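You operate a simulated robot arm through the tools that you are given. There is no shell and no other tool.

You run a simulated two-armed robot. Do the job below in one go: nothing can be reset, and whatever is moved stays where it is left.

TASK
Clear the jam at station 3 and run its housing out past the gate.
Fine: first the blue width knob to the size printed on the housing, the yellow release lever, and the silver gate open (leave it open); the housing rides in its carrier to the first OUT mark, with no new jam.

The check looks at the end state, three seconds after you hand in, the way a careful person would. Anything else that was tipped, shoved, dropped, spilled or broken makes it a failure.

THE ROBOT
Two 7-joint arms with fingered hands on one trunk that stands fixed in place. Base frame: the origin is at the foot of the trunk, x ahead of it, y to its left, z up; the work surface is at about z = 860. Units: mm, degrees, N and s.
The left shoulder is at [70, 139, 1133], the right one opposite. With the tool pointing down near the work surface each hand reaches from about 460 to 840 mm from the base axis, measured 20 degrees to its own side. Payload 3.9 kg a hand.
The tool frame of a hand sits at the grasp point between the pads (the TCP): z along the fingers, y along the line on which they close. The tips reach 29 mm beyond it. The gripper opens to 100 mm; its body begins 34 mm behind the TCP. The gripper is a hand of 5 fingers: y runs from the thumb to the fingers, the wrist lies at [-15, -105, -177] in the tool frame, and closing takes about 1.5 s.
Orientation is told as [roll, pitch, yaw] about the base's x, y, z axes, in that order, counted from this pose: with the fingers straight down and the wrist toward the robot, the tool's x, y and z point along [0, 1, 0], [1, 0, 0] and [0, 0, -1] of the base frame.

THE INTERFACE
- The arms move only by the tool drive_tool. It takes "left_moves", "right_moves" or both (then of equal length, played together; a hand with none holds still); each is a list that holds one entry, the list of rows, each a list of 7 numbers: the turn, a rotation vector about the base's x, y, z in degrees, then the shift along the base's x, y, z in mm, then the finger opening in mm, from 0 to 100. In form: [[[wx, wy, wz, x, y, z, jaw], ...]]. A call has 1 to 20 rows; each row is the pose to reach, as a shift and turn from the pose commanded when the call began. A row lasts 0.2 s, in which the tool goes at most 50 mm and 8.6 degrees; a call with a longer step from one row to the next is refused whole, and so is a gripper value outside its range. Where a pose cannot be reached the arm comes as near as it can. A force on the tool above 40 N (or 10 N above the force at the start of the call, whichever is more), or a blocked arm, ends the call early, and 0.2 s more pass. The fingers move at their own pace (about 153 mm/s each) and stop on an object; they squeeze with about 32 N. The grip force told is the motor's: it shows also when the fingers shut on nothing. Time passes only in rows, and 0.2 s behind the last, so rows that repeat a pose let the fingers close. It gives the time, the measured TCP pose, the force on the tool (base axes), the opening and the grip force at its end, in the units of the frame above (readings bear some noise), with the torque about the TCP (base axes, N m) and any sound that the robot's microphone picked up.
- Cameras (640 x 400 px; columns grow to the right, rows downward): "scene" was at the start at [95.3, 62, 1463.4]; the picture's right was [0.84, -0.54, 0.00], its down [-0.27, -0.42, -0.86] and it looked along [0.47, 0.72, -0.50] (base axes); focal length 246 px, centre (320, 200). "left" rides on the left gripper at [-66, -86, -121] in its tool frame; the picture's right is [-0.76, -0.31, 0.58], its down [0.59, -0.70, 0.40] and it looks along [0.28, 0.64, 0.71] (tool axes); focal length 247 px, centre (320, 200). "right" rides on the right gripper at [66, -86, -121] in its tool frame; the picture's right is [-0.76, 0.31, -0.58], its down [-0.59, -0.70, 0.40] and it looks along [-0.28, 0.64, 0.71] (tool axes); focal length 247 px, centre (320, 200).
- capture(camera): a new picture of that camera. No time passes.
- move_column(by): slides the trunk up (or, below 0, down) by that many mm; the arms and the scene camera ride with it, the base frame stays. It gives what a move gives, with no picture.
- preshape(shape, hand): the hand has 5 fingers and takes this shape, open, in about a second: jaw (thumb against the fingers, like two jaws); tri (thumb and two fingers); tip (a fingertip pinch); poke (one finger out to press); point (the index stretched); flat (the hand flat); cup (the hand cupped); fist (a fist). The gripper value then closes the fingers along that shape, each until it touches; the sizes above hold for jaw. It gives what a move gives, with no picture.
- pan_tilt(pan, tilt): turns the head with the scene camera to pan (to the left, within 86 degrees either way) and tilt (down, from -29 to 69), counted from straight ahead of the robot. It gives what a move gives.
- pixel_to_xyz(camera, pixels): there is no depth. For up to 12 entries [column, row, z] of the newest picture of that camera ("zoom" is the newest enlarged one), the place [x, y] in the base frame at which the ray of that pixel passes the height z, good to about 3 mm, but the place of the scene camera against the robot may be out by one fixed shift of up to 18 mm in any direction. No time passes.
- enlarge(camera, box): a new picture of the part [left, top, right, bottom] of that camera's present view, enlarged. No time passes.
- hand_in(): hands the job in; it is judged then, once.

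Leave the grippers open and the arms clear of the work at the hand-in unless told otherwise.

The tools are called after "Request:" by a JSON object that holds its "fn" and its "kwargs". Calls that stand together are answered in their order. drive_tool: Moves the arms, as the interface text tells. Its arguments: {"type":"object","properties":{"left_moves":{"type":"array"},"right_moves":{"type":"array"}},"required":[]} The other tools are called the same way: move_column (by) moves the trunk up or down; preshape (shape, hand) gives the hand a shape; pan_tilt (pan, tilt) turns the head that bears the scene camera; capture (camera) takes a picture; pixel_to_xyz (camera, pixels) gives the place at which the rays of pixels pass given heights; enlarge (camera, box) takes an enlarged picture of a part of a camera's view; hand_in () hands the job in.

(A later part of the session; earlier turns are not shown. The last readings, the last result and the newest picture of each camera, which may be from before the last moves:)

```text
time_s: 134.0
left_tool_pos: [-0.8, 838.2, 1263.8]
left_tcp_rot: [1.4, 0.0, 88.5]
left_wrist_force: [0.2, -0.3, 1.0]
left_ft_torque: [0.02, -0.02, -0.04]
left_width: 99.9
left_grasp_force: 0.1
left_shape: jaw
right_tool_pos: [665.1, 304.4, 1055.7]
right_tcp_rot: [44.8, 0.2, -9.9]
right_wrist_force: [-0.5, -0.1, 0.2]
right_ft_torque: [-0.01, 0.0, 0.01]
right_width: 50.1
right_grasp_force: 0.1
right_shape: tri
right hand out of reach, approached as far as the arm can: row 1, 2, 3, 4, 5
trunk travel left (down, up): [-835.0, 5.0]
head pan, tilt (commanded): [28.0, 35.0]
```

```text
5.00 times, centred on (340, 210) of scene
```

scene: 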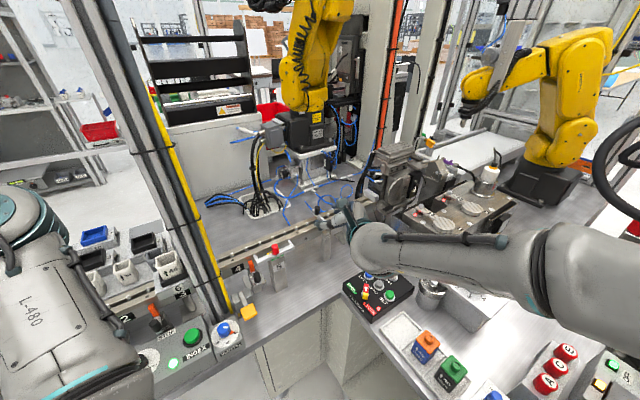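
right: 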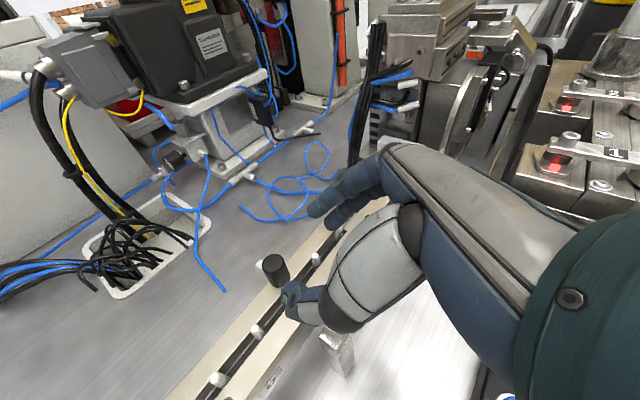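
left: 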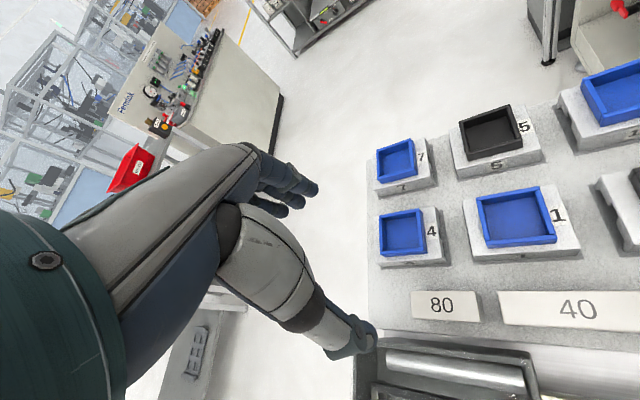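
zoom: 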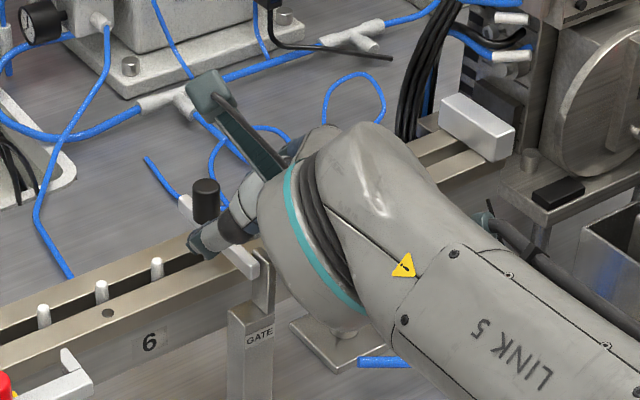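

It's orientation-limited about 35 mm short. A bit more roll (55°) frees reach; I turn and move toward (684, 330, 1046), aiming at the knob's upper half.

Request:
{"fn": "drive_tool", "kwargs": {"right_moves": [[[2.5, -0.4, 0, 3, 0, 4, 50], [5, -0.9, 0, 7, 2, 6, 50], [7.5, -1.3, 0, 11, 6, 6, 50], [9.85, -1.7, 0, 15, 12, 4, 50], [9.85, -1.7, 0, 18, 19, -2, 50], [9.85, -1.7, 0, 19, 26, -9, 50], [9.85, -1.7, 0, 19, 26, -9, 50]]]}}

Request:
{"fn": "enlarge", "kwargs": {"camera": "right", "box": [200, 170, 400, 340]}}

Request:
{"fn": "enlarge", "kwargs": {"camera": "scene", "box": [290, 170, 390, 250]}}

```text
time_s: 135.6
left_tool_pos: [-0.8, 838.5, 1263.9]
left_tcp_rot: [1.4, 0.0, 88.5]
left_wrist_force: [-0.4, -0.8, -0.5]
left_ft_torque: [0.0, -0.02, 0.02]
left_width: 99.7
left_grasp_force: 0.0
left_shape: jaw
right_tool_pos: [677.8, 314.9, 1053.8]
right_tcp_rot: [54.9, 0.2, -9.8]
right_wrist_force: [0.5, 0.2, 0.3]
right_ft_torque: [0.0, -0.03, -0.01]
right_width: 50.1
right_grasp_force: 0.1
right_shape: tri
right hand out of reach, approached as far as the arm can: row 5, 6, 7
trunk travel left (down, up): [-835.0, 5.0]
head pan, tilt (commanded): [28.0, 35.0]
```

```text
2.35 times, centred on (300, 255) of right
```

zoom: 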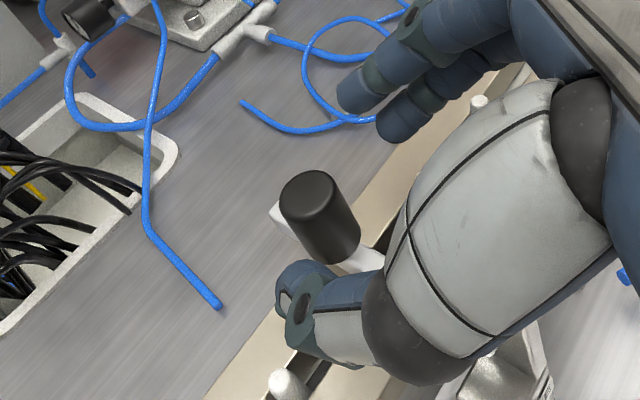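

```text
5.00 times, centred on (340, 210) of scene
```

zoom: 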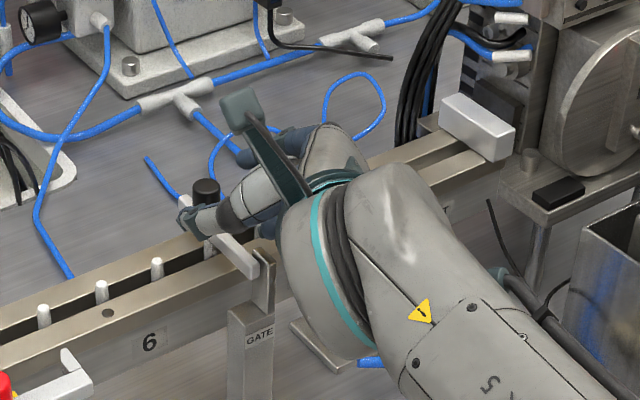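

The knob is 44 mm ahead and centred; I need ~22 mm more. Turning the yaw a bit (−12°) bends the wrist less, so I try that while advancing.

Request:
{"fn": "drive_tool", "kwargs": {"right_moves": [[[0, 0, -4, 0, 2, 0, 50], [0, 0, -8, 0, 5, 0, 50], [0, 0, -12, 1, 9, -2, 50], [0, 0, -12, 3, 14, -5, 50], [0, 0, -12, 4, 19, -9, 50], [0, 0, -12, 4, 19, -9, 50]]]}}

Request:
{"fn": "enlarge", "kwargs": {"camera": "right", "box": [200, 170, 400, 340]}}

Request:
{"fn": "enlarge", "kwargs": {"camera": "scene", "box": [290, 170, 390, 250]}}

```text
time_s: 137.0
left_tool_pos: [-0.9, 840.0, 1264.4]
left_tcp_rot: [1.4, 0.0, 88.6]
left_wrist_force: [0.3, 0.5, 0.3]
left_ft_torque: [0.0, 0.02, 0.01]
left_width: 99.7
left_grasp_force: 0.0
left_shape: jaw
right_tool_pos: [674.1, 306.0, 1048.2]
right_tcp_rot: [54.9, 0.2, -22.0]
right_wrist_force: [0.3, -0.1, 0.4]
right_ft_torque: [0.04, 0.01, 0.01]
right_width: 50.0
right_grasp_force: 0.0
right_shape: tri
right hand out of reach, approached as far as the arm can: row 1, 2, 3, 4, 5, 6
trunk travel left (down, up): [-835.0, 5.0]
head pan, tilt (commanded): [28.0, 35.0]
```

```text
2.35 times, centred on (300, 255) of right
```

zoom: 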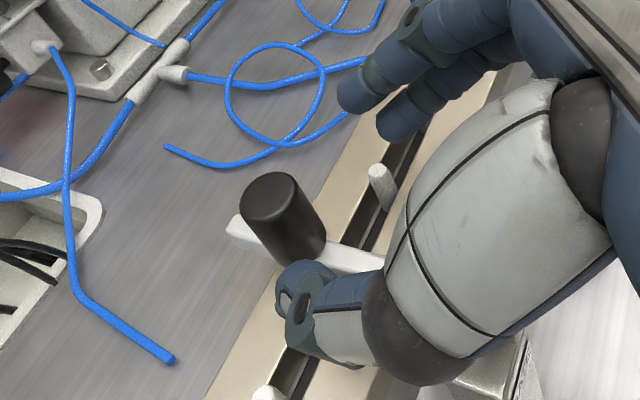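

```text
5.00 times, centred on (340, 210) of scene
```

zoom: 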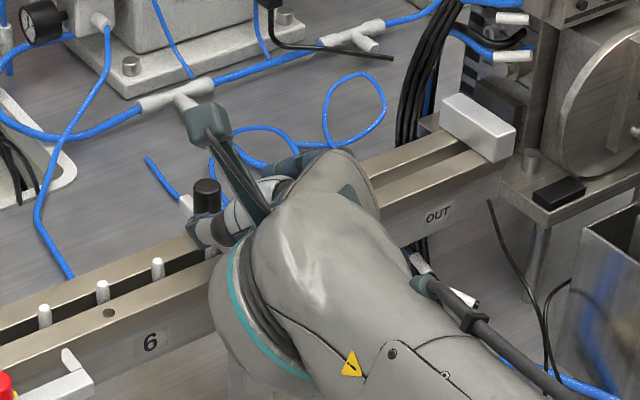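

That reduced the reach, so a larger yaw is the right direction. I turn back to yaw ≈ +2° with roll 58° and advance again.

Request:
{"fn": "drive_tool", "kwargs": {"right_moves": [[[0, 0, 6, 2, 2, 4, 50], [0, 0, 12, 4, 4, 6, 50], [1, 0, 18, 6, 6, 6, 50], [3, 0, 24, 8, 9, 6, 50], [3, 0, 24, 10, 14, 2, 50], [3, 0, 24, 12, 19, -2, 50], [3, 0, 24, 13, 25, -5, 50], [3, 0, 24, 13, 25, -5, 50]]]}}

Request:
{"fn": "enlarge", "kwargs": {"camera": "right", "box": [200, 170, 400, 340]}}

Request:
{"fn": "enlarge", "kwargs": {"camera": "scene", "box": [290, 170, 390, 250]}}

```text
time_s: 138.8
left_tool_pos: [-0.6, 839.2, 1263.4]
left_tcp_rot: [1.5, 0.2, 88.4]
left_wrist_force: [-0.2, -0.4, -1.2]
left_ft_torque: [0.02, -0.02, 0.01]
left_width: 99.8
left_grasp_force: 0.1
left_shape: jaw
right_tool_pos: [681.4, 307.4, 1051.2]
right_tcp_rot: [57.8, 0.7, 2.1]
right_wrist_force: [-1.3, 0.5, -0.4]
right_ft_torque: [0.0, -0.03, 0.02]
right_width: 50.0
right_grasp_force: 0.2
right_shape: tri
right hand out of reach, approached as far as the arm can: row 4, 5, 6, 7, 8
trunk travel left (down, up): [-835.0, 5.0]
head pan, tilt (commanded): [28.0, 35.0]
```

```text
2.35 times, centred on (300, 255) of right
```

zoom: 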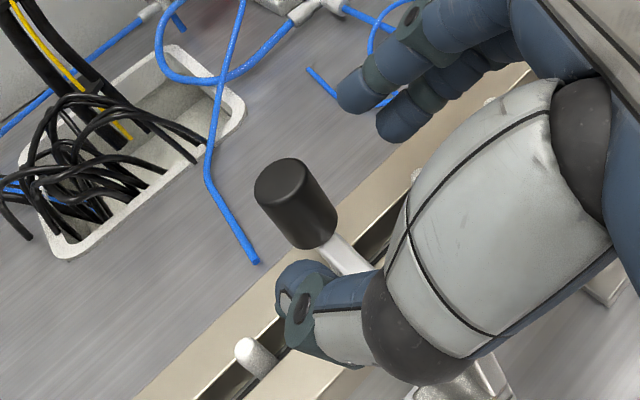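

```text
5.00 times, centred on (340, 210) of scene
```

zoom: 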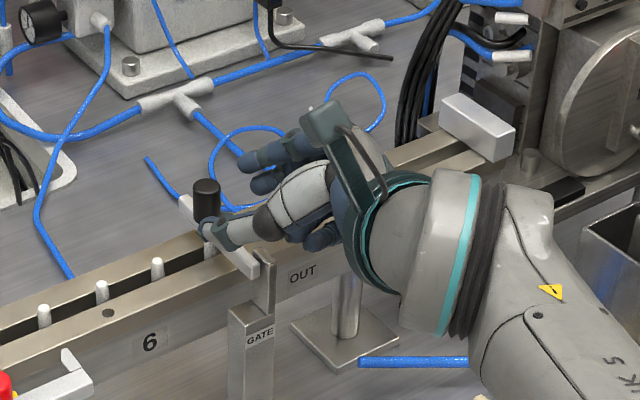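

The reach limit seems to be about 585 mm shoulder-to-wrist, so this pose stays ~20 mm short. Another way: open jaw hooking behind the knob at yaw 30°, pitch −25°, where the thumb passes upstream of the gate post. I back off and turn the hand that way.

Request:
{"fn": "drive_tool", "kwargs": {"right_moves": [[[0, 0, 0, -5, -12, 18, 60], [0, 0, 0, -18, -25, 40, 60], [-5.4, -4.2, 1.4, -30, -30, 60, 60], [-10.7, -8.4, 2.8, -40, -30, 70, 60], [-16.1, -12.6, 4.2, -45, -25, 70, 60], [-21.5, -16.8, 5.6, -50, -20, 70, 60], [-26.8, -20.9, 7, -52, -15, 70, 60], [-32.2, -25.1, 8.4, -54, -10, 70, 60], [-37.6, -29.3, 9.8, -54, -5, 70, 60], [-42.9, -33.5, 11.2, -54, 0, 70, 60], [-48.3, -37.7, 12.6, -54, 0, 70, 60], [-48.3, -37.7, 12.6, -54, 0, 70, 60]]]}}

Request:
{"fn": "preshape", "kwargs": {"shape": "jaw", "hand": "right"}}

Request:
{"fn": "capture", "kwargs": {"camera": "right"}}

Request:
{"fn": "enlarge", "kwargs": {"camera": "scene", "box": [270, 150, 430, 270]}}

```text
time_s: 141.4
left_tool_pos: [-0.8, 839.4, 1264.9]
left_tcp_rot: [1.4, 0.1, 88.4]
left_wrist_force: [-0.3, 0.7, -0.2]
left_ft_torque: [-0.01, 0.0, -0.01]
left_width: 99.7
left_grasp_force: 0.0
left_shape: jaw
right_tool_pos: [627.3, 307.1, 1121.1]
right_tcp_rot: [0.0, -24.6, 29.4]
right_wrist_force: [0.1, -0.8, -0.6]
right_ft_torque: [-0.03, -0.01, -0.02]
right_width: 59.9
right_grasp_force: 0.1
right_shape: tri
trunk travel left (down, up): [-835.0, 5.0]
head pan, tilt (commanded): [28.0, 35.0]
```

```text
time_s: 142.3
left_tool_pos: [-0.3, 839.0, 1265.1]
left_tcp_rot: [1.5, 0.1, 88.5]
left_wrist_force: [-0.5, -0.2, -0.1]
left_ft_torque: [-0.01, -0.02, -0.03]
left_width: 100.0
left_grasp_force: 0.0
left_shape: jaw
right_tool_pos: [627.6, 306.4, 1121.6]
right_tcp_rot: [0.2, -24.6, 29.4]
right_wrist_force: [0.2, 0.7, -0.7]
right_ft_torque: [-0.01, 0.01, 0.04]
right_width: 99.8
right_grasp_force: 0.1
right_shape: jaw
trunk travel left (down, up): [-835.0, 5.0]
head pan, tilt (commanded): [28.0, 35.0]
```

```text
taken
```

right: 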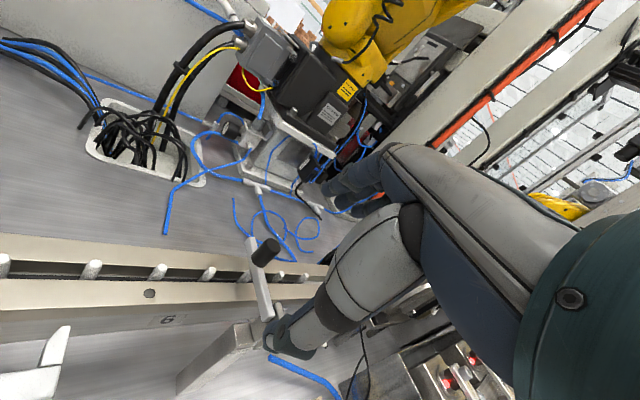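

```text
3.33 times, centred on (350, 210) of scene
```

zoom: 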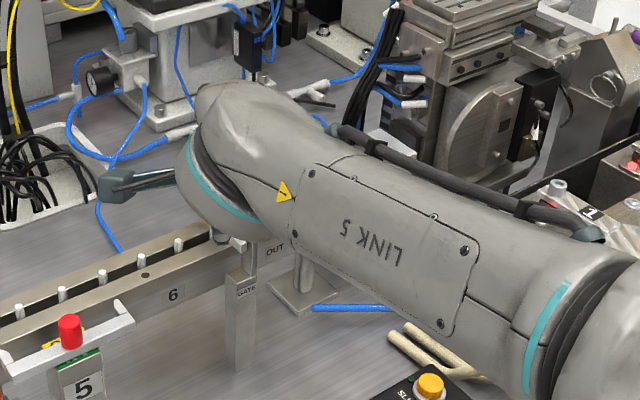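

The knob projects exactly where my estimate (687, 348, 1025) predicts. I move so the fingers come down just behind the knob: first to (652, 322, 1085).

Request:
{"fn": "drive_tool", "kwargs": {"right_moves": [[[0, 0, 0, 6, 4, -8, 100], [0, 0, 0, 13, 9, -16, 100], [0, 0, 0, 20, 14, -26, 100], [0, 0, 0, 25, 16, -36, 100], [0, 0, 0, 25, 16, -36, 100]]]}}

Request:
{"fn": "enlarge", "kwargs": {"camera": "right", "box": [200, 130, 440, 370]}}

```text
time_s: 143.5
left_tool_pos: [0.0, 840.2, 1263.4]
left_tcp_rot: [1.5, 0.2, 88.4]
left_wrist_force: [0.7, 0.0, 0.6]
left_ft_torque: [-0.02, 0.02, -0.01]
left_width: 100.0
left_grasp_force: 0.0
left_shape: jaw
right_tool_pos: [649.6, 311.4, 1087.3]
right_tcp_rot: [0.2, -24.5, 29.2]
right_wrist_force: [-0.9, 0.0, -0.4]
right_ft_torque: [0.02, -0.01, 0.03]
right_width: 99.9
right_grasp_force: 0.1
right_shape: jaw
right hand out of reach, approached as far as the arm can: row 3, 4, 5
trunk travel left (down, up): [-835.0, 5.0]
head pan, tilt (commanded): [28.0, 35.0]
```

```text
1.67 times, centred on (320, 250) of right
```

zoom: 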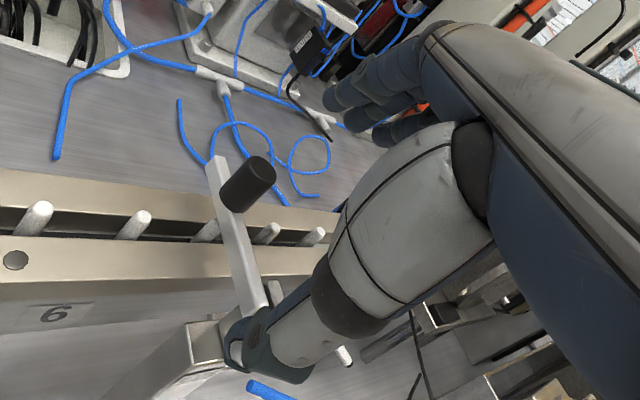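

A few mm short but close. I lower in steps toward z ≈ 1034 while asking for the remaining +12 mm.

Request:
{"fn": "drive_tool", "kwargs": {"right_moves": [[[0, 0, 0, 1, 4, -14, 100], [0, 0, 0, 2, 8, -28, 100], [0, 0, 0, 3, 11, -42, 100], [0, 0, 0, 4, 12, -53, 100], [0, 0, 0, 4, 12, -53, 100]]]}}

Request:
{"fn": "enlarge", "kwargs": {"camera": "right", "box": [200, 130, 440, 370]}}

Request:
{"fn": "enlarge", "kwargs": {"camera": "scene", "box": [270, 150, 430, 270]}}

```text
time_s: 144.7
left_tool_pos: [-1.9, 840.6, 1264.6]
left_tcp_rot: [1.5, 0.0, 88.6]
left_wrist_force: [-0.1, 0.4, -0.2]
left_ft_torque: [0.01, -0.04, -0.03]
left_width: 99.8
left_grasp_force: 0.0
left_shape: jaw
right_tool_pos: [641.0, 316.9, 1051.7]
right_tcp_rot: [0.3, -24.7, 29.3]
right_wrist_force: [0.2, 0.2, 0.7]
right_ft_torque: [0.02, 0.02, 0.0]
right_width: 99.8
right_grasp_force: 0.1
right_shape: jaw
right hand out of reach, approached as far as the arm can: row 1, 2, 3, 4, 5
trunk travel left (down, up): [-835.0, 5.0]
head pan, tilt (commanded): [28.0, 35.0]
```

```text
1.67 times, centred on (320, 250) of right
```

zoom: 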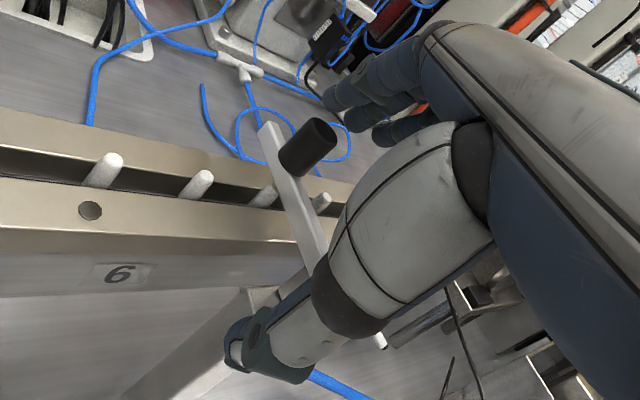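

```text
3.33 times, centred on (350, 210) of scene
```

zoom: 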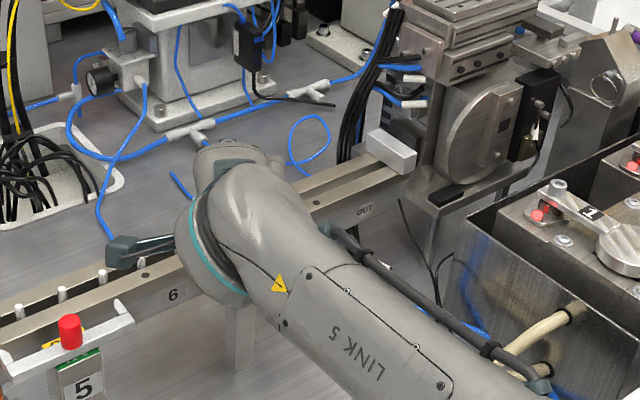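

Hooking from above is not reachable steeply enough. A better idea: the arm's near end, in the gap between the hinge plate and the rail, can be lifted from below with a horizontal finger close to the pivot — a short lift there swings the barrier far up, and that spot is within reach. I back off and turn the hand to point forward almost horizontally (roll 80°, yaw −21°) upstream of the gate.

Request:
{"fn": "drive_tool", "kwargs": {"right_moves": [[[0, 0, 0, -8, -8, 15, 100], [0, 0, 0, -22, -22, 38, 80], [7, 2.4, -2.2, -38, -38, 60, 60], [14.1, 4.8, -4.4, -50, -50, 70, 60], [21.1, 7.2, -6.7, -60, -60, 75, 60], [28.1, 9.6, -8.9, -65, -65, 75, 60], [35.2, 12, -11.1, -70, -70, 75, 60], [42.2, 14.3, -13.3, -75, -75, 75, 60], [49.3, 16.7, -15.5, -80, -80, 75, 60], [56.3, 19.1, -17.7, -80, -85, 75, 60], [63.3, 21.5, -20, -80, -90, 70, 60], [70.4, 23.9, -22.2, -80, -90, 65, 60], [77.4, 26.3, -24.4, -80, -90, 60, 60], [77.4, 26.3, -24.4, -80, -90, 60, 60]]]}}

Request:
{"fn": "capture", "kwargs": {"camera": "right"}}

Request:
{"fn": "capture", "kwargs": {"camera": "scene"}}

```text
time_s: 147.9
left_tool_pos: [-7.4, 873.1, 1238.8]
left_tcp_rot: [1.2, 1.8, 88.6]
left_wrist_force: [-0.3, -0.2, 1.4]
left_ft_torque: [0.01, 0.03, 0.0]
left_width: 99.8
left_grasp_force: 0.1
left_shape: jaw
right_tool_pos: [550.9, 261.5, 1106.4]
right_tcp_rot: [78.9, -1.2, -20.2]
right_wrist_force: [-1.0, -0.6, 0.5]
right_ft_torque: [0.01, -0.02, 0.01]
right_width: 60.1
right_grasp_force: 0.0
right_shape: jaw
trunk travel left (down, up): [-835.0, 5.0]
head pan, tilt (commanded): [28.0, 35.0]
stopped in row 14 (right hand): the arm was blocked; the commanded pose is now the measured one
```

```text
taken
```

right: 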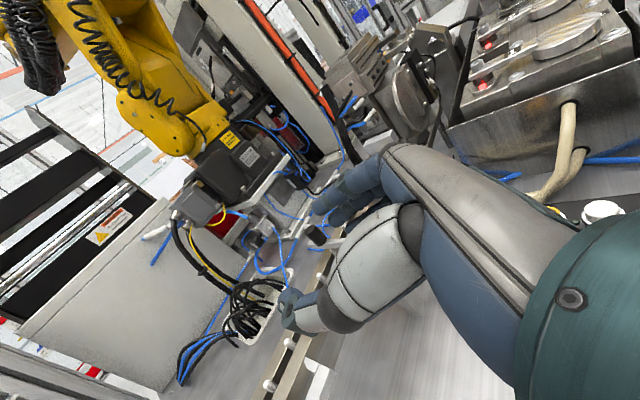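

```text
taken
```

scene: 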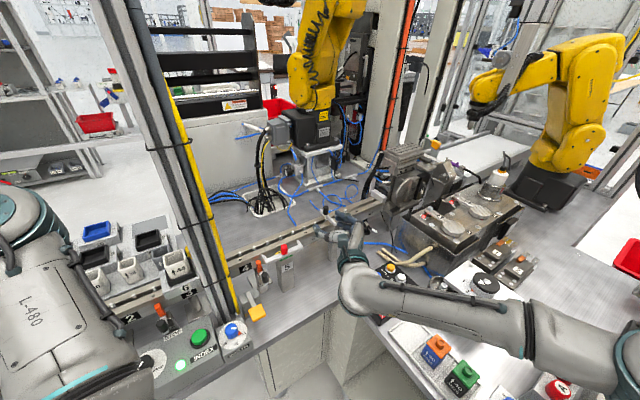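

Warning sign: both hands and the head view shifted together by ~34 mm, so some part of the right arm (probably its elbow) is pressing on something. I look to the right side at once before moving.

Request:
{"fn": "pan_tilt", "kwargs": {"pan": -15, "tilt": 50}}

Request:
{"fn": "capture", "kwargs": {"camera": "scene"}}

```text
time_s: 149.0
left_tool_pos: [-5.6, 872.4, 1239.1]
left_tcp_rot: [1.2, 1.7, 88.6]
left_wrist_force: [0.1, 0.0, -0.4]
left_ft_torque: [0.0, 0.02, 0.01]
left_width: 99.7
left_grasp_force: 0.2
left_shape: jaw
right_tool_pos: [552.3, 261.3, 1106.6]
right_tcp_rot: [78.8, -1.0, -20.3]
right_wrist_force: [0.3, 0.4, -0.2]
right_ft_torque: [0.0, 0.02, 0.03]
right_width: 60.1
right_grasp_force: 0.0
right_shape: jaw
trunk travel left (down, up): [-835.0, 5.0]
head pan, tilt (commanded): [-15.0, 50.0]
```

```text
taken
```

scene: 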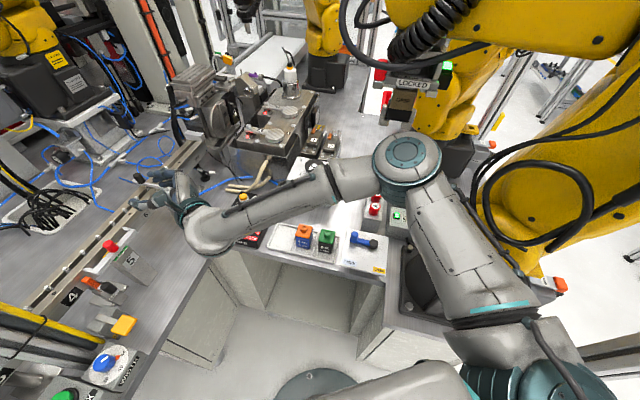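

The right elbow (407,160) is leaning against the yellow robot at the right. I undo the last turn gently: reduce the roll and pull the hand back so the elbow comes away.

Request:
{"fn": "drive_tool", "kwargs": {"right_moves": [[[-6.5, -2.2, 2, 0, 0, 3, 60], [-13, -4.4, 4.1, 0, 0, 6, 60], [-19.5, -6.6, 6.1, 0, 0, 8, 60], [-26, -8.8, 8.2, 0, -5, 8, 60], [-32.5, -11, 10.2, 0, -10, 8, 60], [-39, -13.2, 12.3, 0, -15, 8, 60]]]}}

Request:
{"fn": "capture", "kwargs": {"camera": "scene"}}

```text
time_s: 150.4
left_tool_pos: [-1.2, 839.7, 1264.1]
left_tcp_rot: [1.5, 0.0, 88.5]
left_wrist_force: [0.4, -0.2, 0.3]
left_ft_torque: [0.0, 0.03, 0.0]
left_width: 100.0
left_grasp_force: 0.0
left_shape: jaw
right_tool_pos: [560.0, 214.6, 1119.0]
right_tcp_rot: [44.0, -21.0, -0.8]
right_wrist_force: [0.3, 0.8, -0.3]
right_ft_torque: [-0.01, 0.03, -0.02]
right_width: 59.6
right_grasp_force: 0.1
right_shape: jaw
trunk travel left (down, up): [-835.0, 5.0]
head pan, tilt (commanded): [-15.0, 50.0]
```

```text
taken
```

scene: 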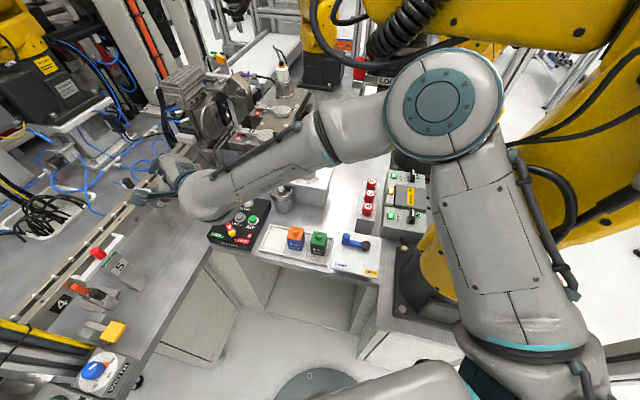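

The torso is back to normal and nothing appears displaced. The left arm is actually the better one for the gate (it lies on its own side), so I park the right arm near its starting pose, keeping its elbow off the yellow robot.

Request:
{"fn": "drive_tool", "kwargs": {"right_moves": [[[-4, 0.4, 2.4, -8, -6, 12, 60], [-10, 1, 6, -18, -14, 28, 60], [-16, 1.7, 9.5, -28, -22, 44, 60], [-22, 2.3, 13, -38, -30, 60, 60], [-28, 2.9, 16.5, -48, -38, 76, 60], [-34, 3.5, 20, -58, -47, 92, 60], [-40, 4.2, 23.6, -68, -56, 108, 60], [-45, 4.7, 26.6, -80, -66, 120, 60], [-48.1, 5, 28.4, -90, -75, 131, 60], [-48.1, 5, 28.4, -90, -75, 131, 60]]]}}

Request:
{"fn": "pan_tilt", "kwargs": {"pan": 40, "tilt": 40}}

Request:
{"fn": "capture", "kwargs": {"camera": "scene"}}

```text
time_s: 152.6
left_tool_pos: [-1.9, 840.1, 1263.4]
left_tcp_rot: [1.5, 0.1, 88.5]
left_wrist_force: [0.8, -1.0, -0.8]
left_ft_torque: [-0.01, 0.0, 0.0]
left_width: 99.6
left_grasp_force: 0.1
left_shape: jaw
right_tool_pos: [467.6, 138.5, 1252.4]
right_tcp_rot: [0.0, -0.1, 38.0]
right_wrist_force: [0.5, 0.2, -0.7]
right_ft_torque: [0.0, 0.0, 0.01]
right_width: 60.0
right_grasp_force: 0.0
right_shape: jaw
trunk travel left (down, up): [-835.0, 5.0]
head pan, tilt (commanded): [-15.0, 50.0]
```

```text
time_s: 153.8
left_tool_pos: [-1.0, 839.4, 1265.0]
left_tcp_rot: [1.6, 0.1, 88.4]
left_wrist_force: [0.1, -0.3, -0.5]
left_ft_torque: [0.01, 0.0, -0.02]
left_width: 99.7
left_grasp_force: 0.0
left_shape: jaw
right_tool_pos: [468.5, 137.8, 1251.4]
right_tcp_rot: [0.1, -0.1, 38.0]
right_wrist_force: [-0.2, -0.3, 1.2]
right_ft_torque: [0.0, 0.02, 0.03]
right_width: 59.9
right_grasp_force: 0.1
right_shape: jaw
trunk travel left (down, up): [-835.0, 5.0]
head pan, tilt (commanded): [40.0, 40.0]
```

```text
taken
```

scene: 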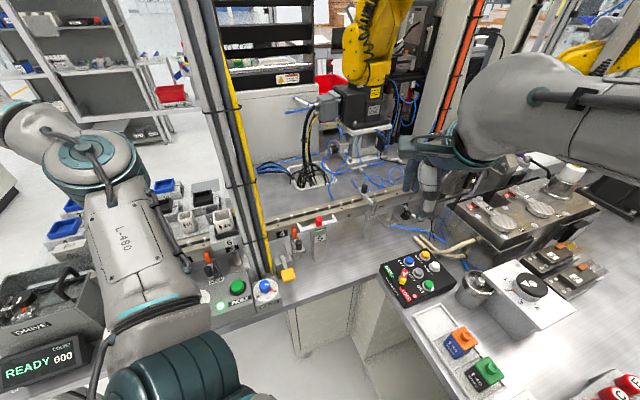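

The right arm is parked at (468, 138, 1252). Before moving the left arm across, I look at the space on the right to know where the right arm may go.

Request:
{"fn": "pan_tilt", "kwargs": {"pan": -45, "tilt": 35}}

Request:
{"fn": "capture", "kwargs": {"camera": "scene"}}

Request:
{"fn": "pan_tilt", "kwargs": {"pan": 5, "tilt": 20}}

Request:
{"fn": "capture", "kwargs": {"camera": "scene"}}

```text
time_s: 155.4
left_tool_pos: [-0.8, 838.4, 1264.0]
left_tcp_rot: [1.5, 0.1, 88.5]
left_wrist_force: [-0.7, 1.0, 0.2]
left_ft_torque: [0.0, 0.0, 0.02]
left_width: 100.0
left_grasp_force: 0.0
left_shape: jaw
right_tool_pos: [468.3, 136.8, 1251.1]
right_tcp_rot: [0.1, -0.2, 38.0]
right_wrist_force: [0.7, 0.9, -0.2]
right_ft_torque: [0.0, -0.01, -0.01]
right_width: 60.1
right_grasp_force: 0.0
right_shape: jaw
trunk travel left (down, up): [-835.0, 5.0]
head pan, tilt (commanded): [-45.0, 35.0]
```

```text
taken
```

scene: 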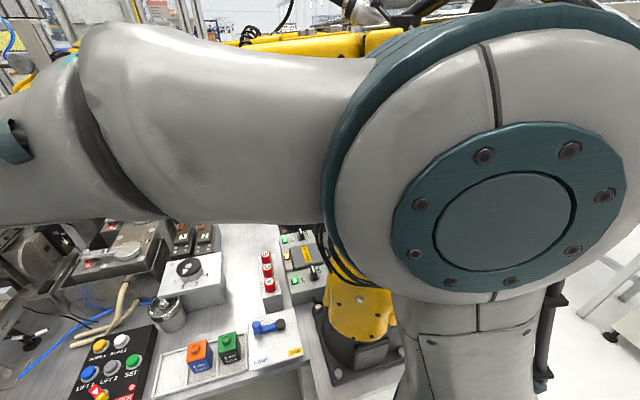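

```text
time_s: 156.6
left_tool_pos: [-1.1, 839.2, 1264.5]
left_tcp_rot: [1.5, 0.1, 88.5]
left_wrist_force: [0.6, 0.3, 1.2]
left_ft_torque: [0.04, -0.02, 0.03]
left_width: 99.8
left_grasp_force: 0.1
left_shape: jaw
right_tool_pos: [468.1, 137.3, 1251.3]
right_tcp_rot: [0.0, -0.1, 38.0]
right_wrist_force: [0.3, -0.4, 0.8]
right_ft_torque: [-0.01, -0.01, 0.01]
right_width: 60.0
right_grasp_force: 0.0
right_shape: jaw
trunk travel left (down, up): [-835.0, 5.0]
head pan, tilt (commanded): [5.0, 20.0]
```

```text
taken
```

scene: 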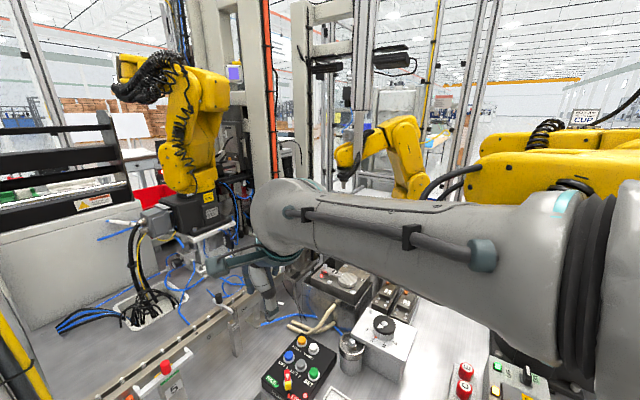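

The right elbow is raised up beside the head; the right arm leaves room for the left hand to pass at about z 1350–1400. I start bringing the left hand (fingers closed) back to (170, 640, 1345), yaw 45°.

Request:
{"fn": "drive_tool", "kwargs": {"left_moves": [[[0, 0, -5, 21, -25, 10, 60], [0, 0, -11, 43, -50, 20, 30], [0, 0, -16, 64, -75, 30, 20], [0, 0, -22, 86, -100, 40, 20], [0, 0, -27, 107, -125, 50, 20], [0, 0, -32, 128, -150, 60, 20], [0, 0, -38, 150, -175, 70, 20], [0, 0, -43, 171, -199, 81, 20]]]}}

Request:
{"fn": "pan_tilt", "kwargs": {"pan": 45, "tilt": 25}}

Request:
{"fn": "capture", "kwargs": {"camera": "scene"}}

Request:
{"fn": "capture", "kwargs": {"camera": "left"}}

```text
time_s: 158.4
left_tool_pos: [169.8, 638.7, 1344.4]
left_tcp_rot: [1.6, 0.0, 45.4]
left_wrist_force: [-0.6, -0.2, 1.2]
left_ft_torque: [0.02, 0.01, -0.03]
left_width: 20.2
left_grasp_force: 0.1
left_shape: jaw
right_tool_pos: [468.5, 134.8, 1251.4]
right_tcp_rot: [0.2, 0.0, 38.0]
right_wrist_force: [0.5, -0.5, -0.9]
right_ft_torque: [-0.01, 0.03, -0.02]
right_width: 59.9
right_grasp_force: 0.1
right_shape: jaw
trunk travel left (down, up): [-835.0, 5.0]
head pan, tilt (commanded): [5.0, 20.0]
```

```text
time_s: 159.4
left_tool_pos: [169.8, 641.5, 1343.6]
left_tcp_rot: [1.5, 0.1, 45.6]
left_wrist_force: [0.5, 0.5, -0.3]
left_ft_torque: [0.02, -0.01, -0.02]
left_width: 20.2
left_grasp_force: 0.0
left_shape: jaw
right_tool_pos: [467.7, 136.4, 1251.8]
right_tcp_rot: [0.1, 0.0, 38.0]
right_wrist_force: [0.7, -0.2, -1.1]
right_ft_torque: [0.02, 0.01, -0.02]
right_width: 60.1
right_grasp_force: 0.0
right_shape: jaw
trunk travel left (down, up): [-835.0, 5.0]
head pan, tilt (commanded): [45.0, 25.0]
```

```text
taken
```

scene: 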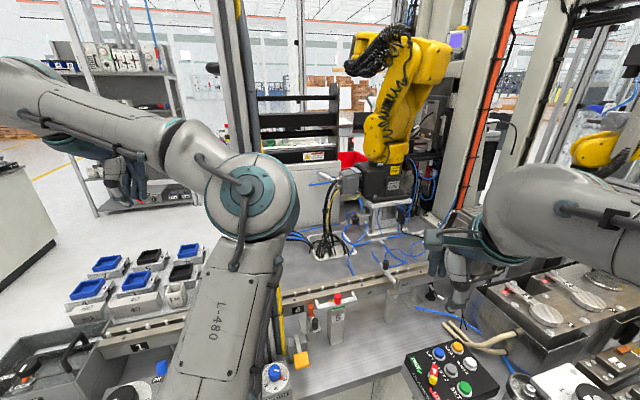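

```text
taken
```

left: 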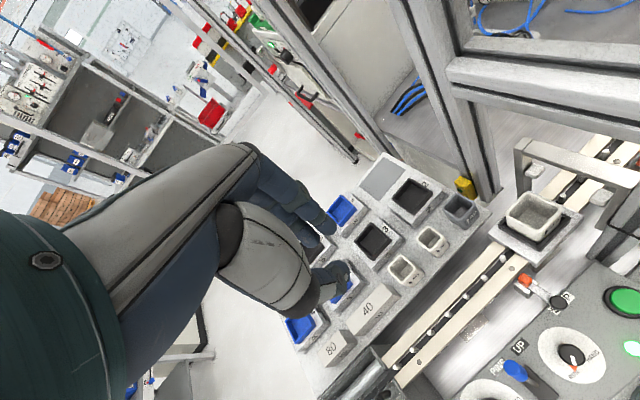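

Left hand at (170, 640, 1344), elbow around (238, 334, 1393). I continue retracting it in small steps, staying well left of and then in front of the post: to (185, 520, 1385).

Request:
{"fn": "drive_tool", "kwargs": {"left_moves": [[[0, 0, 0, 3, -25, 8, 20], [0, 0, -1, 6, -50, 16, 20], [0, 0, -2, 9, -75, 24, 20], [0, 0, -3, 12, -100, 32, 20], [0, 0, -4, 15, -120, 40, 20]]]}}

Request:
{"fn": "capture", "kwargs": {"camera": "scene"}}

```text
time_s: 160.7
left_tool_pos: [185.4, 518.4, 1387.0]
left_tcp_rot: [1.5, -0.1, 41.5]
left_wrist_force: [0.2, -0.4, 1.2]
left_ft_torque: [0.02, 0.01, -0.02]
left_width: 20.2
left_grasp_force: 0.1
left_shape: jaw
right_tool_pos: [468.5, 136.7, 1252.4]
right_tcp_rot: [0.1, -0.3, 38.1]
right_wrist_force: [0.4, 0.2, -0.3]
right_ft_torque: [0.01, -0.02, -0.01]
right_width: 60.1
right_grasp_force: 0.0
right_shape: jaw
trunk travel left (down, up): [-835.0, 5.0]
head pan, tilt (commanded): [45.0, 25.0]
```

```text
taken
```

scene: 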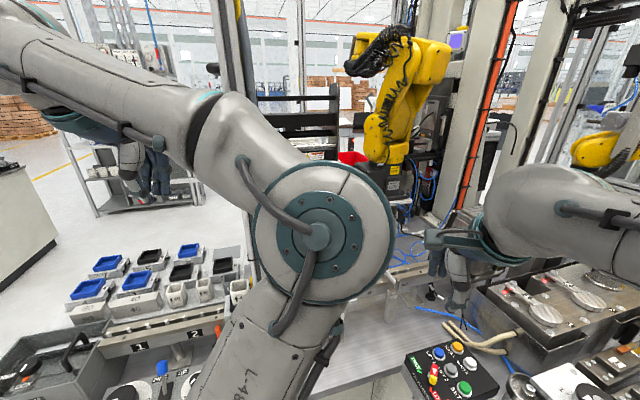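

The left elbow is now near (334, 290, 1308) and swings right as the hand retracts. To give it room I first move the right hand forward and lower, to (570, 110, 1130).

Request:
{"fn": "drive_tool", "kwargs": {"right_moves": [[[0, 0, -2, 17, -4, -20, 40], [0, 0, -4, 34, -9, -40, 20], [0, 0, -7, 51, -13, -60, 20], [0, 0, -9, 68, -18, -80, 20], [0, 0, -11, 85, -22, -100, 20], [0, 0, -13, 102, -27, -122, 20]]]}}

Request:
{"fn": "drive_tool", "kwargs": {"left_moves": [[[0, 0, -1, 2, -20, 5, 20], [0, 0, -2, 4, -40, 10, 20], [0, 0, -3, 6, -60, 13, 20], [0, 0, -4, 8, -80, 16, 20]]]}}

Request:
{"fn": "capture", "kwargs": {"camera": "scene"}}

Request:
{"fn": "capture", "kwargs": {"camera": "left"}}

```text
time_s: 162.1
left_tool_pos: [188.1, 521.3, 1385.5]
left_tcp_rot: [1.6, 0.1, 41.4]
left_wrist_force: [0.9, 0.5, -0.4]
left_ft_torque: [0.0, 0.02, -0.04]
left_width: 20.3
left_grasp_force: 0.2
left_shape: jaw
right_tool_pos: [571.7, 110.9, 1128.0]
right_tcp_rot: [0.2, -0.1, 25.0]
right_wrist_force: [0.6, -0.1, 0.0]
right_ft_torque: [0.01, 0.04, -0.01]
right_width: 20.2
right_grasp_force: 0.0
right_shape: jaw
trunk travel left (down, up): [-835.0, 5.0]
head pan, tilt (commanded): [45.0, 25.0]
```

```text
time_s: 163.1
left_tool_pos: [205.1, 456.5, 1387.1]
left_tcp_rot: [0.6, 1.0, 38.8]
left_wrist_force: [0.2, -0.3, 0.6]
left_ft_torque: [0.03, -0.01, 0.0]
left_width: 20.1
left_grasp_force: 0.1
left_shape: jaw
left hand out of reach, approached as far as the arm can: row 3, 4
right_tool_pos: [570.4, 109.9, 1127.8]
right_tcp_rot: [0.0, -0.2, 25.0]
right_wrist_force: [0.7, -0.3, -0.5]
right_ft_torque: [-0.01, -0.02, -0.02]
right_width: 19.8
right_grasp_force: 0.1
right_shape: jaw
trunk travel left (down, up): [-835.0, 5.0]
head pan, tilt (commanded): [45.0, 25.0]
```

```text
taken
```

scene: 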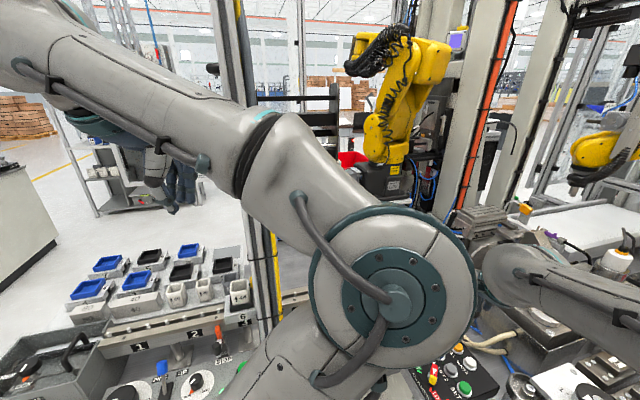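

```text
taken
```

left: 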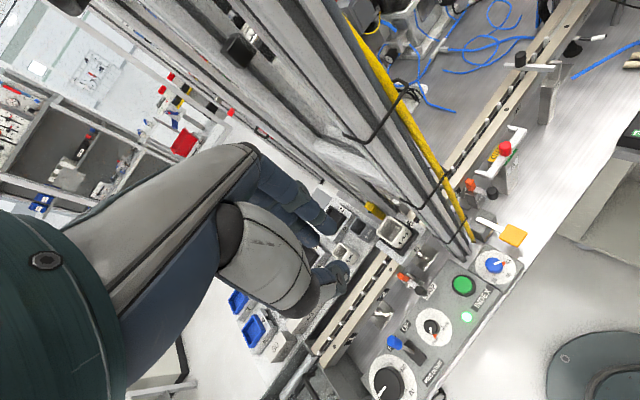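

The left arm cannot fold any further here, so crossing is not possible; the gate stays the right arm's job. I return the left hand to its far-left parking place.

Request:
{"fn": "drive_tool", "kwargs": {"left_moves": [[[0, 0, 2, -4, 20, 0, 20], [0, 0, 4, -8, 45, -2, 20], [0, 0, 8, -14, 75, -6, 20], [0, 0, 13, -24, 110, -14, 20], [0, 0, 18, -40, 148, -26, 20], [0, 0, 23, -60, 186, -40, 20], [0, 0, 28, -82, 224, -55, 20], [0, 0, 33, -106, 262, -70, 20], [0, 0, 38, -132, 300, -85, 20], [0, 0, 43, -160, 338, -100, 20], [0, 0, 49, -190, 370, -115, 20], [0, 0, 49, -206, 383, -123, 20]]]}}

Request:
{"fn": "pan_tilt", "kwargs": {"pan": 28, "tilt": 35}}

Request:
{"fn": "capture", "kwargs": {"camera": "scene"}}

```text
time_s: 165.7
left_tool_pos: [4.9, 832.2, 1270.2]
left_tcp_rot: [1.5, 0.1, 86.5]
left_wrist_force: [0.1, 0.5, 0.5]
left_ft_torque: [-0.01, -0.01, -0.02]
left_width: 20.2
left_grasp_force: 0.1
left_shape: jaw
right_tool_pos: [569.4, 111.2, 1129.0]
right_tcp_rot: [0.0, 0.0, 25.0]
right_wrist_force: [-0.4, -0.4, 0.5]
right_ft_torque: [0.02, -0.01, -0.02]
right_width: 20.3
right_grasp_force: 0.2
right_shape: jaw
trunk travel left (down, up): [-835.0, 5.0]
head pan, tilt (commanded): [45.0, 25.0]
```

```text
time_s: 166.4
left_tool_pos: [6.6, 830.8, 1270.9]
left_tcp_rot: [1.5, 0.1, 86.4]
left_wrist_force: [0.3, 0.0, -0.2]
left_ft_torque: [-0.01, 0.03, 0.0]
left_width: 20.1
left_grasp_force: 0.1
left_shape: jaw
right_tool_pos: [571.5, 110.1, 1128.4]
right_tcp_rot: [0.2, -0.2, 25.0]
right_wrist_force: [0.4, -0.4, 0.9]
right_ft_torque: [-0.03, 0.01, 0.0]
right_width: 20.2
right_grasp_force: 0.0
right_shape: jaw
trunk travel left (down, up): [-835.0, 5.0]
head pan, tilt (commanded): [28.0, 35.0]
```

```text
taken
```

scene: 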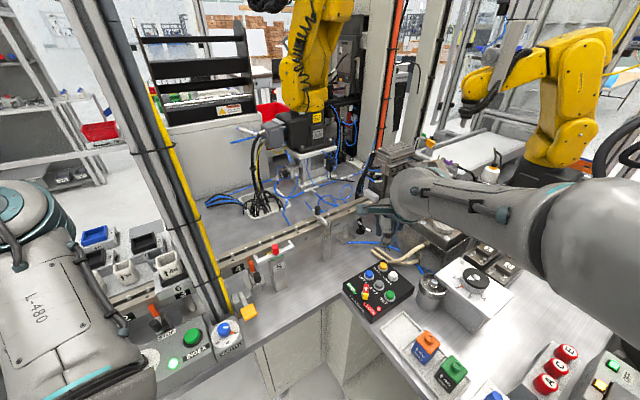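

Now the head sees the whole line. I enlarge the gate for a precise measurement.

Request:
{"fn": "enlarge", "kwargs": {"camera": "scene", "box": [290, 190, 370, 250]}}

Request:
{"fn": "enlarge", "kwargs": {"camera": "scene", "box": [220, 210, 340, 300]}}

```text
6.67 times, centred on (330, 220) of scene
```

zoom: 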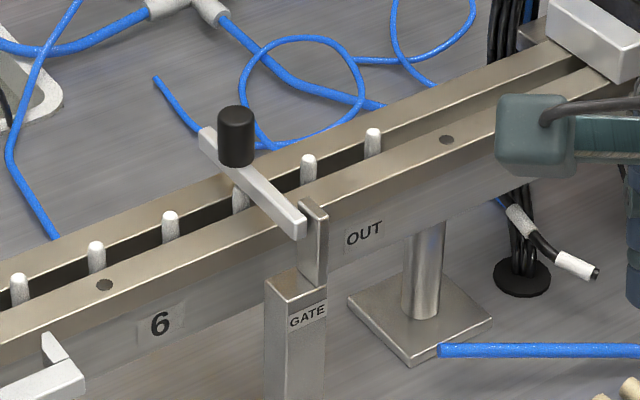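

```text
4.44 times, centred on (280, 255) of scene
```

zoom: 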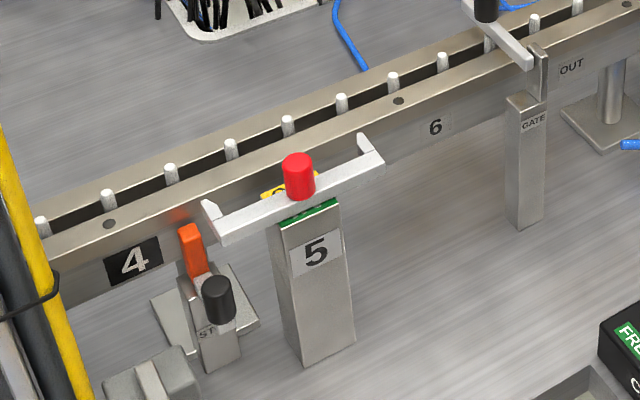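

The gate is clear: a square bar with the black knob near its far end, hinged to a plate on the GATE post. My best option is the "glass-grip" pose with more roll (≈72°) near full stretch. I raise the trunk the last 5 mm and turn the right hand to roll 60°, yaw −10° at (550, 220, 1150) first.

Request:
{"fn": "move_column", "kwargs": {"by": 5}}

Request:
{"fn": "drive_tool", "kwargs": {"right_moves": [[[6.7, 0.9, -3.5, -2, 12, 3, 60], [13.4, 1.8, -7.1, -4, 24, 6, 60], [20.1, 2.7, -10.6, -7, 36, 9, 60], [26.8, 3.6, -14.1, -9, 48, 12, 60], [33.6, 4.4, -17.7, -11, 61, 15, 60], [40.3, 5.3, -21.2, -13, 73, 17, 60], [47, 6.2, -24.7, -15, 85, 20, 60], [53.7, 7.1, -28.3, -18, 97, 20, 60], [60.4, 8, -31.8, -20, 110, 20, 60], [60.4, 8, -31.8, -20, 110, 20, 60]]]}}

Request:
{"fn": "preshape", "kwargs": {"shape": "tri", "hand": "right"}}

Request:
{"fn": "capture", "kwargs": {"camera": "scene"}}

```text
time_s: 167.0
left_tool_pos: [5.9, 829.7, 1276.3]
left_tcp_rot: [1.6, 0.1, 86.5]
left_wrist_force: [0.3, 0.7, -0.4]
left_ft_torque: [0.01, 0.0, -0.02]
left_width: 20.2
left_grasp_force: 0.0
left_shape: jaw
right_tool_pos: [570.1, 111.0, 1132.1]
right_tcp_rot: [0.1, -0.1, 25.0]
right_wrist_force: [0.8, 0.5, -0.2]
right_ft_torque: [-0.01, 0.0, -0.02]
right_width: 20.4
right_grasp_force: 0.0
right_shape: jaw
trunk travel left (down, up): [-840.0, 0.0]
head pan, tilt (commanded): [28.0, 35.0]
```

```text
time_s: 169.2
left_tool_pos: [5.3, 831.3, 1275.9]
left_tcp_rot: [1.5, 0.1, 86.5]
left_wrist_force: [-1.0, -0.4, 0.2]
left_ft_torque: [0.01, -0.01, -0.05]
left_width: 20.1
left_grasp_force: 0.1
left_shape: jaw
right_tool_pos: [548.9, 221.1, 1153.4]
right_tcp_rot: [60.2, 0.1, -10.2]
right_wrist_force: [-0.3, -0.2, 0.4]
right_ft_torque: [-0.01, 0.0, 0.01]
right_width: 59.7
right_grasp_force: 0.2
right_shape: jaw
trunk travel left (down, up): [-840.0, 0.0]
head pan, tilt (commanded): [28.0, 35.0]
```

```text
time_s: 170.1
left_tool_pos: [6.4, 830.9, 1276.0]
left_tcp_rot: [1.5, 0.1, 86.5]
left_wrist_force: [0.1, -0.2, -0.7]
left_ft_torque: [0.02, -0.01, 0.02]
left_width: 20.1
left_grasp_force: 0.2
left_shape: jaw
right_tool_pos: [549.0, 221.1, 1153.6]
right_tcp_rot: [60.1, 0.1, -10.1]
right_wrist_force: [-0.2, 0.0, -0.3]
right_ft_torque: [0.01, 0.01, -0.01]
right_width: 99.8
right_grasp_force: 0.0
right_shape: tri
trunk travel left (down, up): [-840.0, 0.0]
head pan, tilt (commanded): [28.0, 35.0]
```

```text
taken
```

scene: 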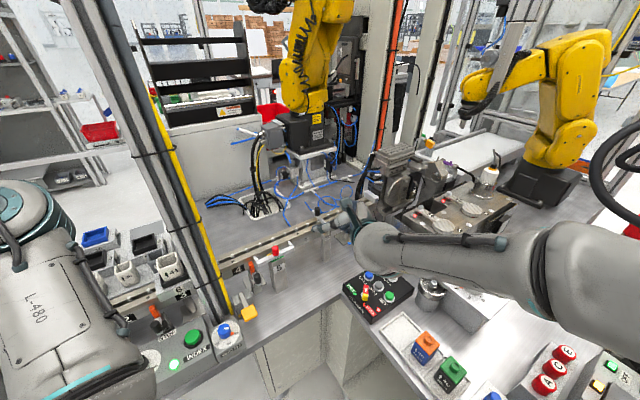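

Clean. I now advance with roll ~63° to the pre-grasp point (668, 281, 1072), opening 46.

Request:
{"fn": "drive_tool", "kwargs": {"right_moves": [[[0.5, 0, 0, 16, 8, -5, 70], [1, 0, 0, 33, 16, -10, 46], [1.5, 0, -0.5, 50, 24, -18, 46], [2, 0, -1, 67, 32, -28, 46], [2.5, 0, -1.5, 84, 41, -40, 46], [3, 0, -2, 102, 51, -60, 46], [3, 0, -2, 119, 60, -81, 46], [3, 0, -2, 119, 60, -81, 46]]]}}

Request:
{"fn": "enlarge", "kwargs": {"camera": "right", "box": [200, 150, 400, 340]}}

Request:
{"fn": "enlarge", "kwargs": {"camera": "scene", "box": [280, 180, 400, 270]}}

```text
time_s: 171.9
left_tool_pos: [4.6, 830.1, 1275.8]
left_tcp_rot: [1.5, 0.1, 86.5]
left_wrist_force: [-0.4, 0.7, -0.1]
left_ft_torque: [-0.01, 0.01, 0.0]
left_width: 20.5
left_grasp_force: 0.1
left_shape: jaw
right_tool_pos: [667.1, 280.7, 1072.1]
right_tcp_rot: [63.0, 0.6, -12.2]
right_wrist_force: [-0.3, 0.3, -0.1]
right_ft_torque: [0.03, -0.01, -0.03]
right_width: 46.6
right_grasp_force: 0.1
right_shape: tri
trunk travel left (down, up): [-840.0, 0.0]
head pan, tilt (commanded): [28.0, 35.0]
```

```text
2.11 times, centred on (300, 245) of right
```

zoom: 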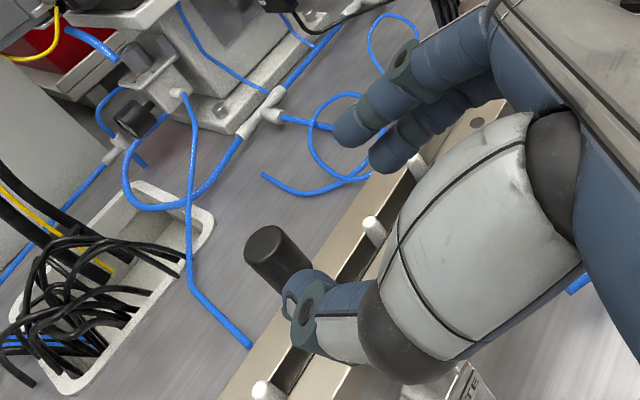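

```text
4.44 times, centred on (340, 225) of scene
```

zoom: 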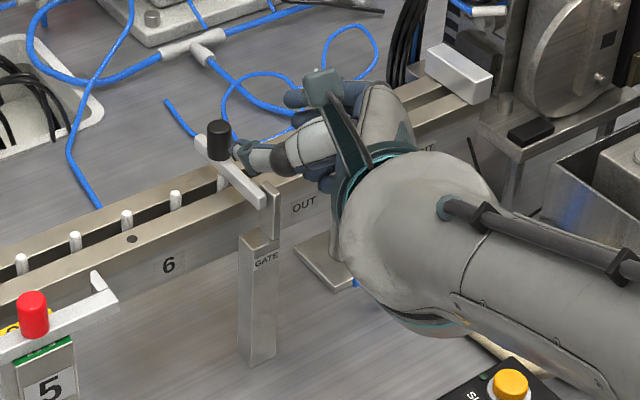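

The knob is about 84 mm ahead, slightly toward the thumb. I advance along the finger direction with the roll rising to 70°, in small steps, toward TCP (675.6, 331, 1041).

Request:
{"fn": "drive_tool", "kwargs": {"right_moves": [[[1.4, -0.3, 0, 1.7, 10, -6, 46], [2.8, -0.6, 0, 3.4, 20, -12, 46], [4.2, -0.9, 0, 5.1, 30, -18, 46], [5.6, -1.2, 0, 6.8, 40, -25, 46], [6.8, -1.5, 0, 8.5, 50, -31, 46], [6.8, -1.5, 0, 8.5, 50, -31, 46]]]}}

Request:
{"fn": "enlarge", "kwargs": {"camera": "right", "box": [200, 150, 400, 340]}}

Request:
{"fn": "enlarge", "kwargs": {"camera": "scene", "box": [280, 180, 400, 270]}}

```text
time_s: 173.3
left_tool_pos: [-0.5, 829.5, 1276.8]
left_tcp_rot: [1.3, -0.1, 86.5]
left_wrist_force: [0.4, -0.2, 0.2]
left_ft_torque: [-0.01, -0.03, 0.02]
left_width: 20.4
left_grasp_force: 0.0
left_shape: jaw
right_tool_pos: [677.1, 323.4, 1047.0]
right_tcp_rot: [70.3, 0.2, -11.9]
right_wrist_force: [3.8, 1.6, 28.8]
right_ft_torque: [-0.86, 0.41, 0.13]
right_width: 46.2
right_grasp_force: 0.0
right_shape: tri
right hand out of reach, approached as far as the arm can: row 5, 6
trunk travel left (down, up): [-840.0, 0.0]
head pan, tilt (commanded): [28.0, 35.0]
```

```text
2.11 times, centred on (300, 245) of right
```

zoom: 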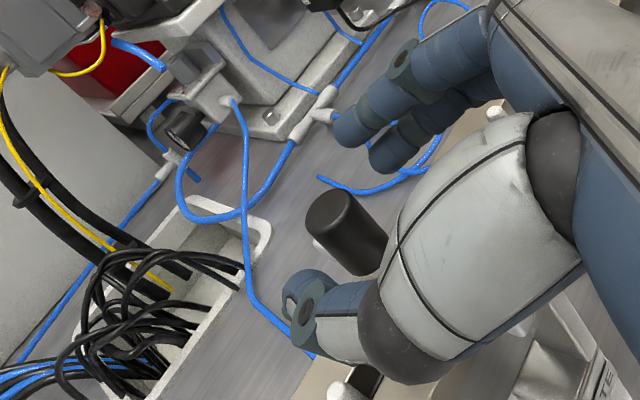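

```text
4.44 times, centred on (340, 225) of scene
```

zoom: 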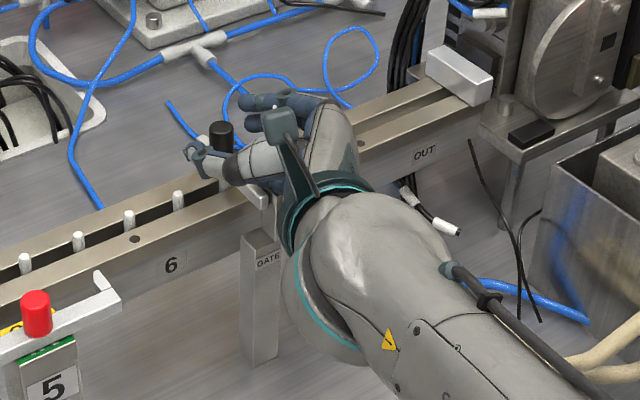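

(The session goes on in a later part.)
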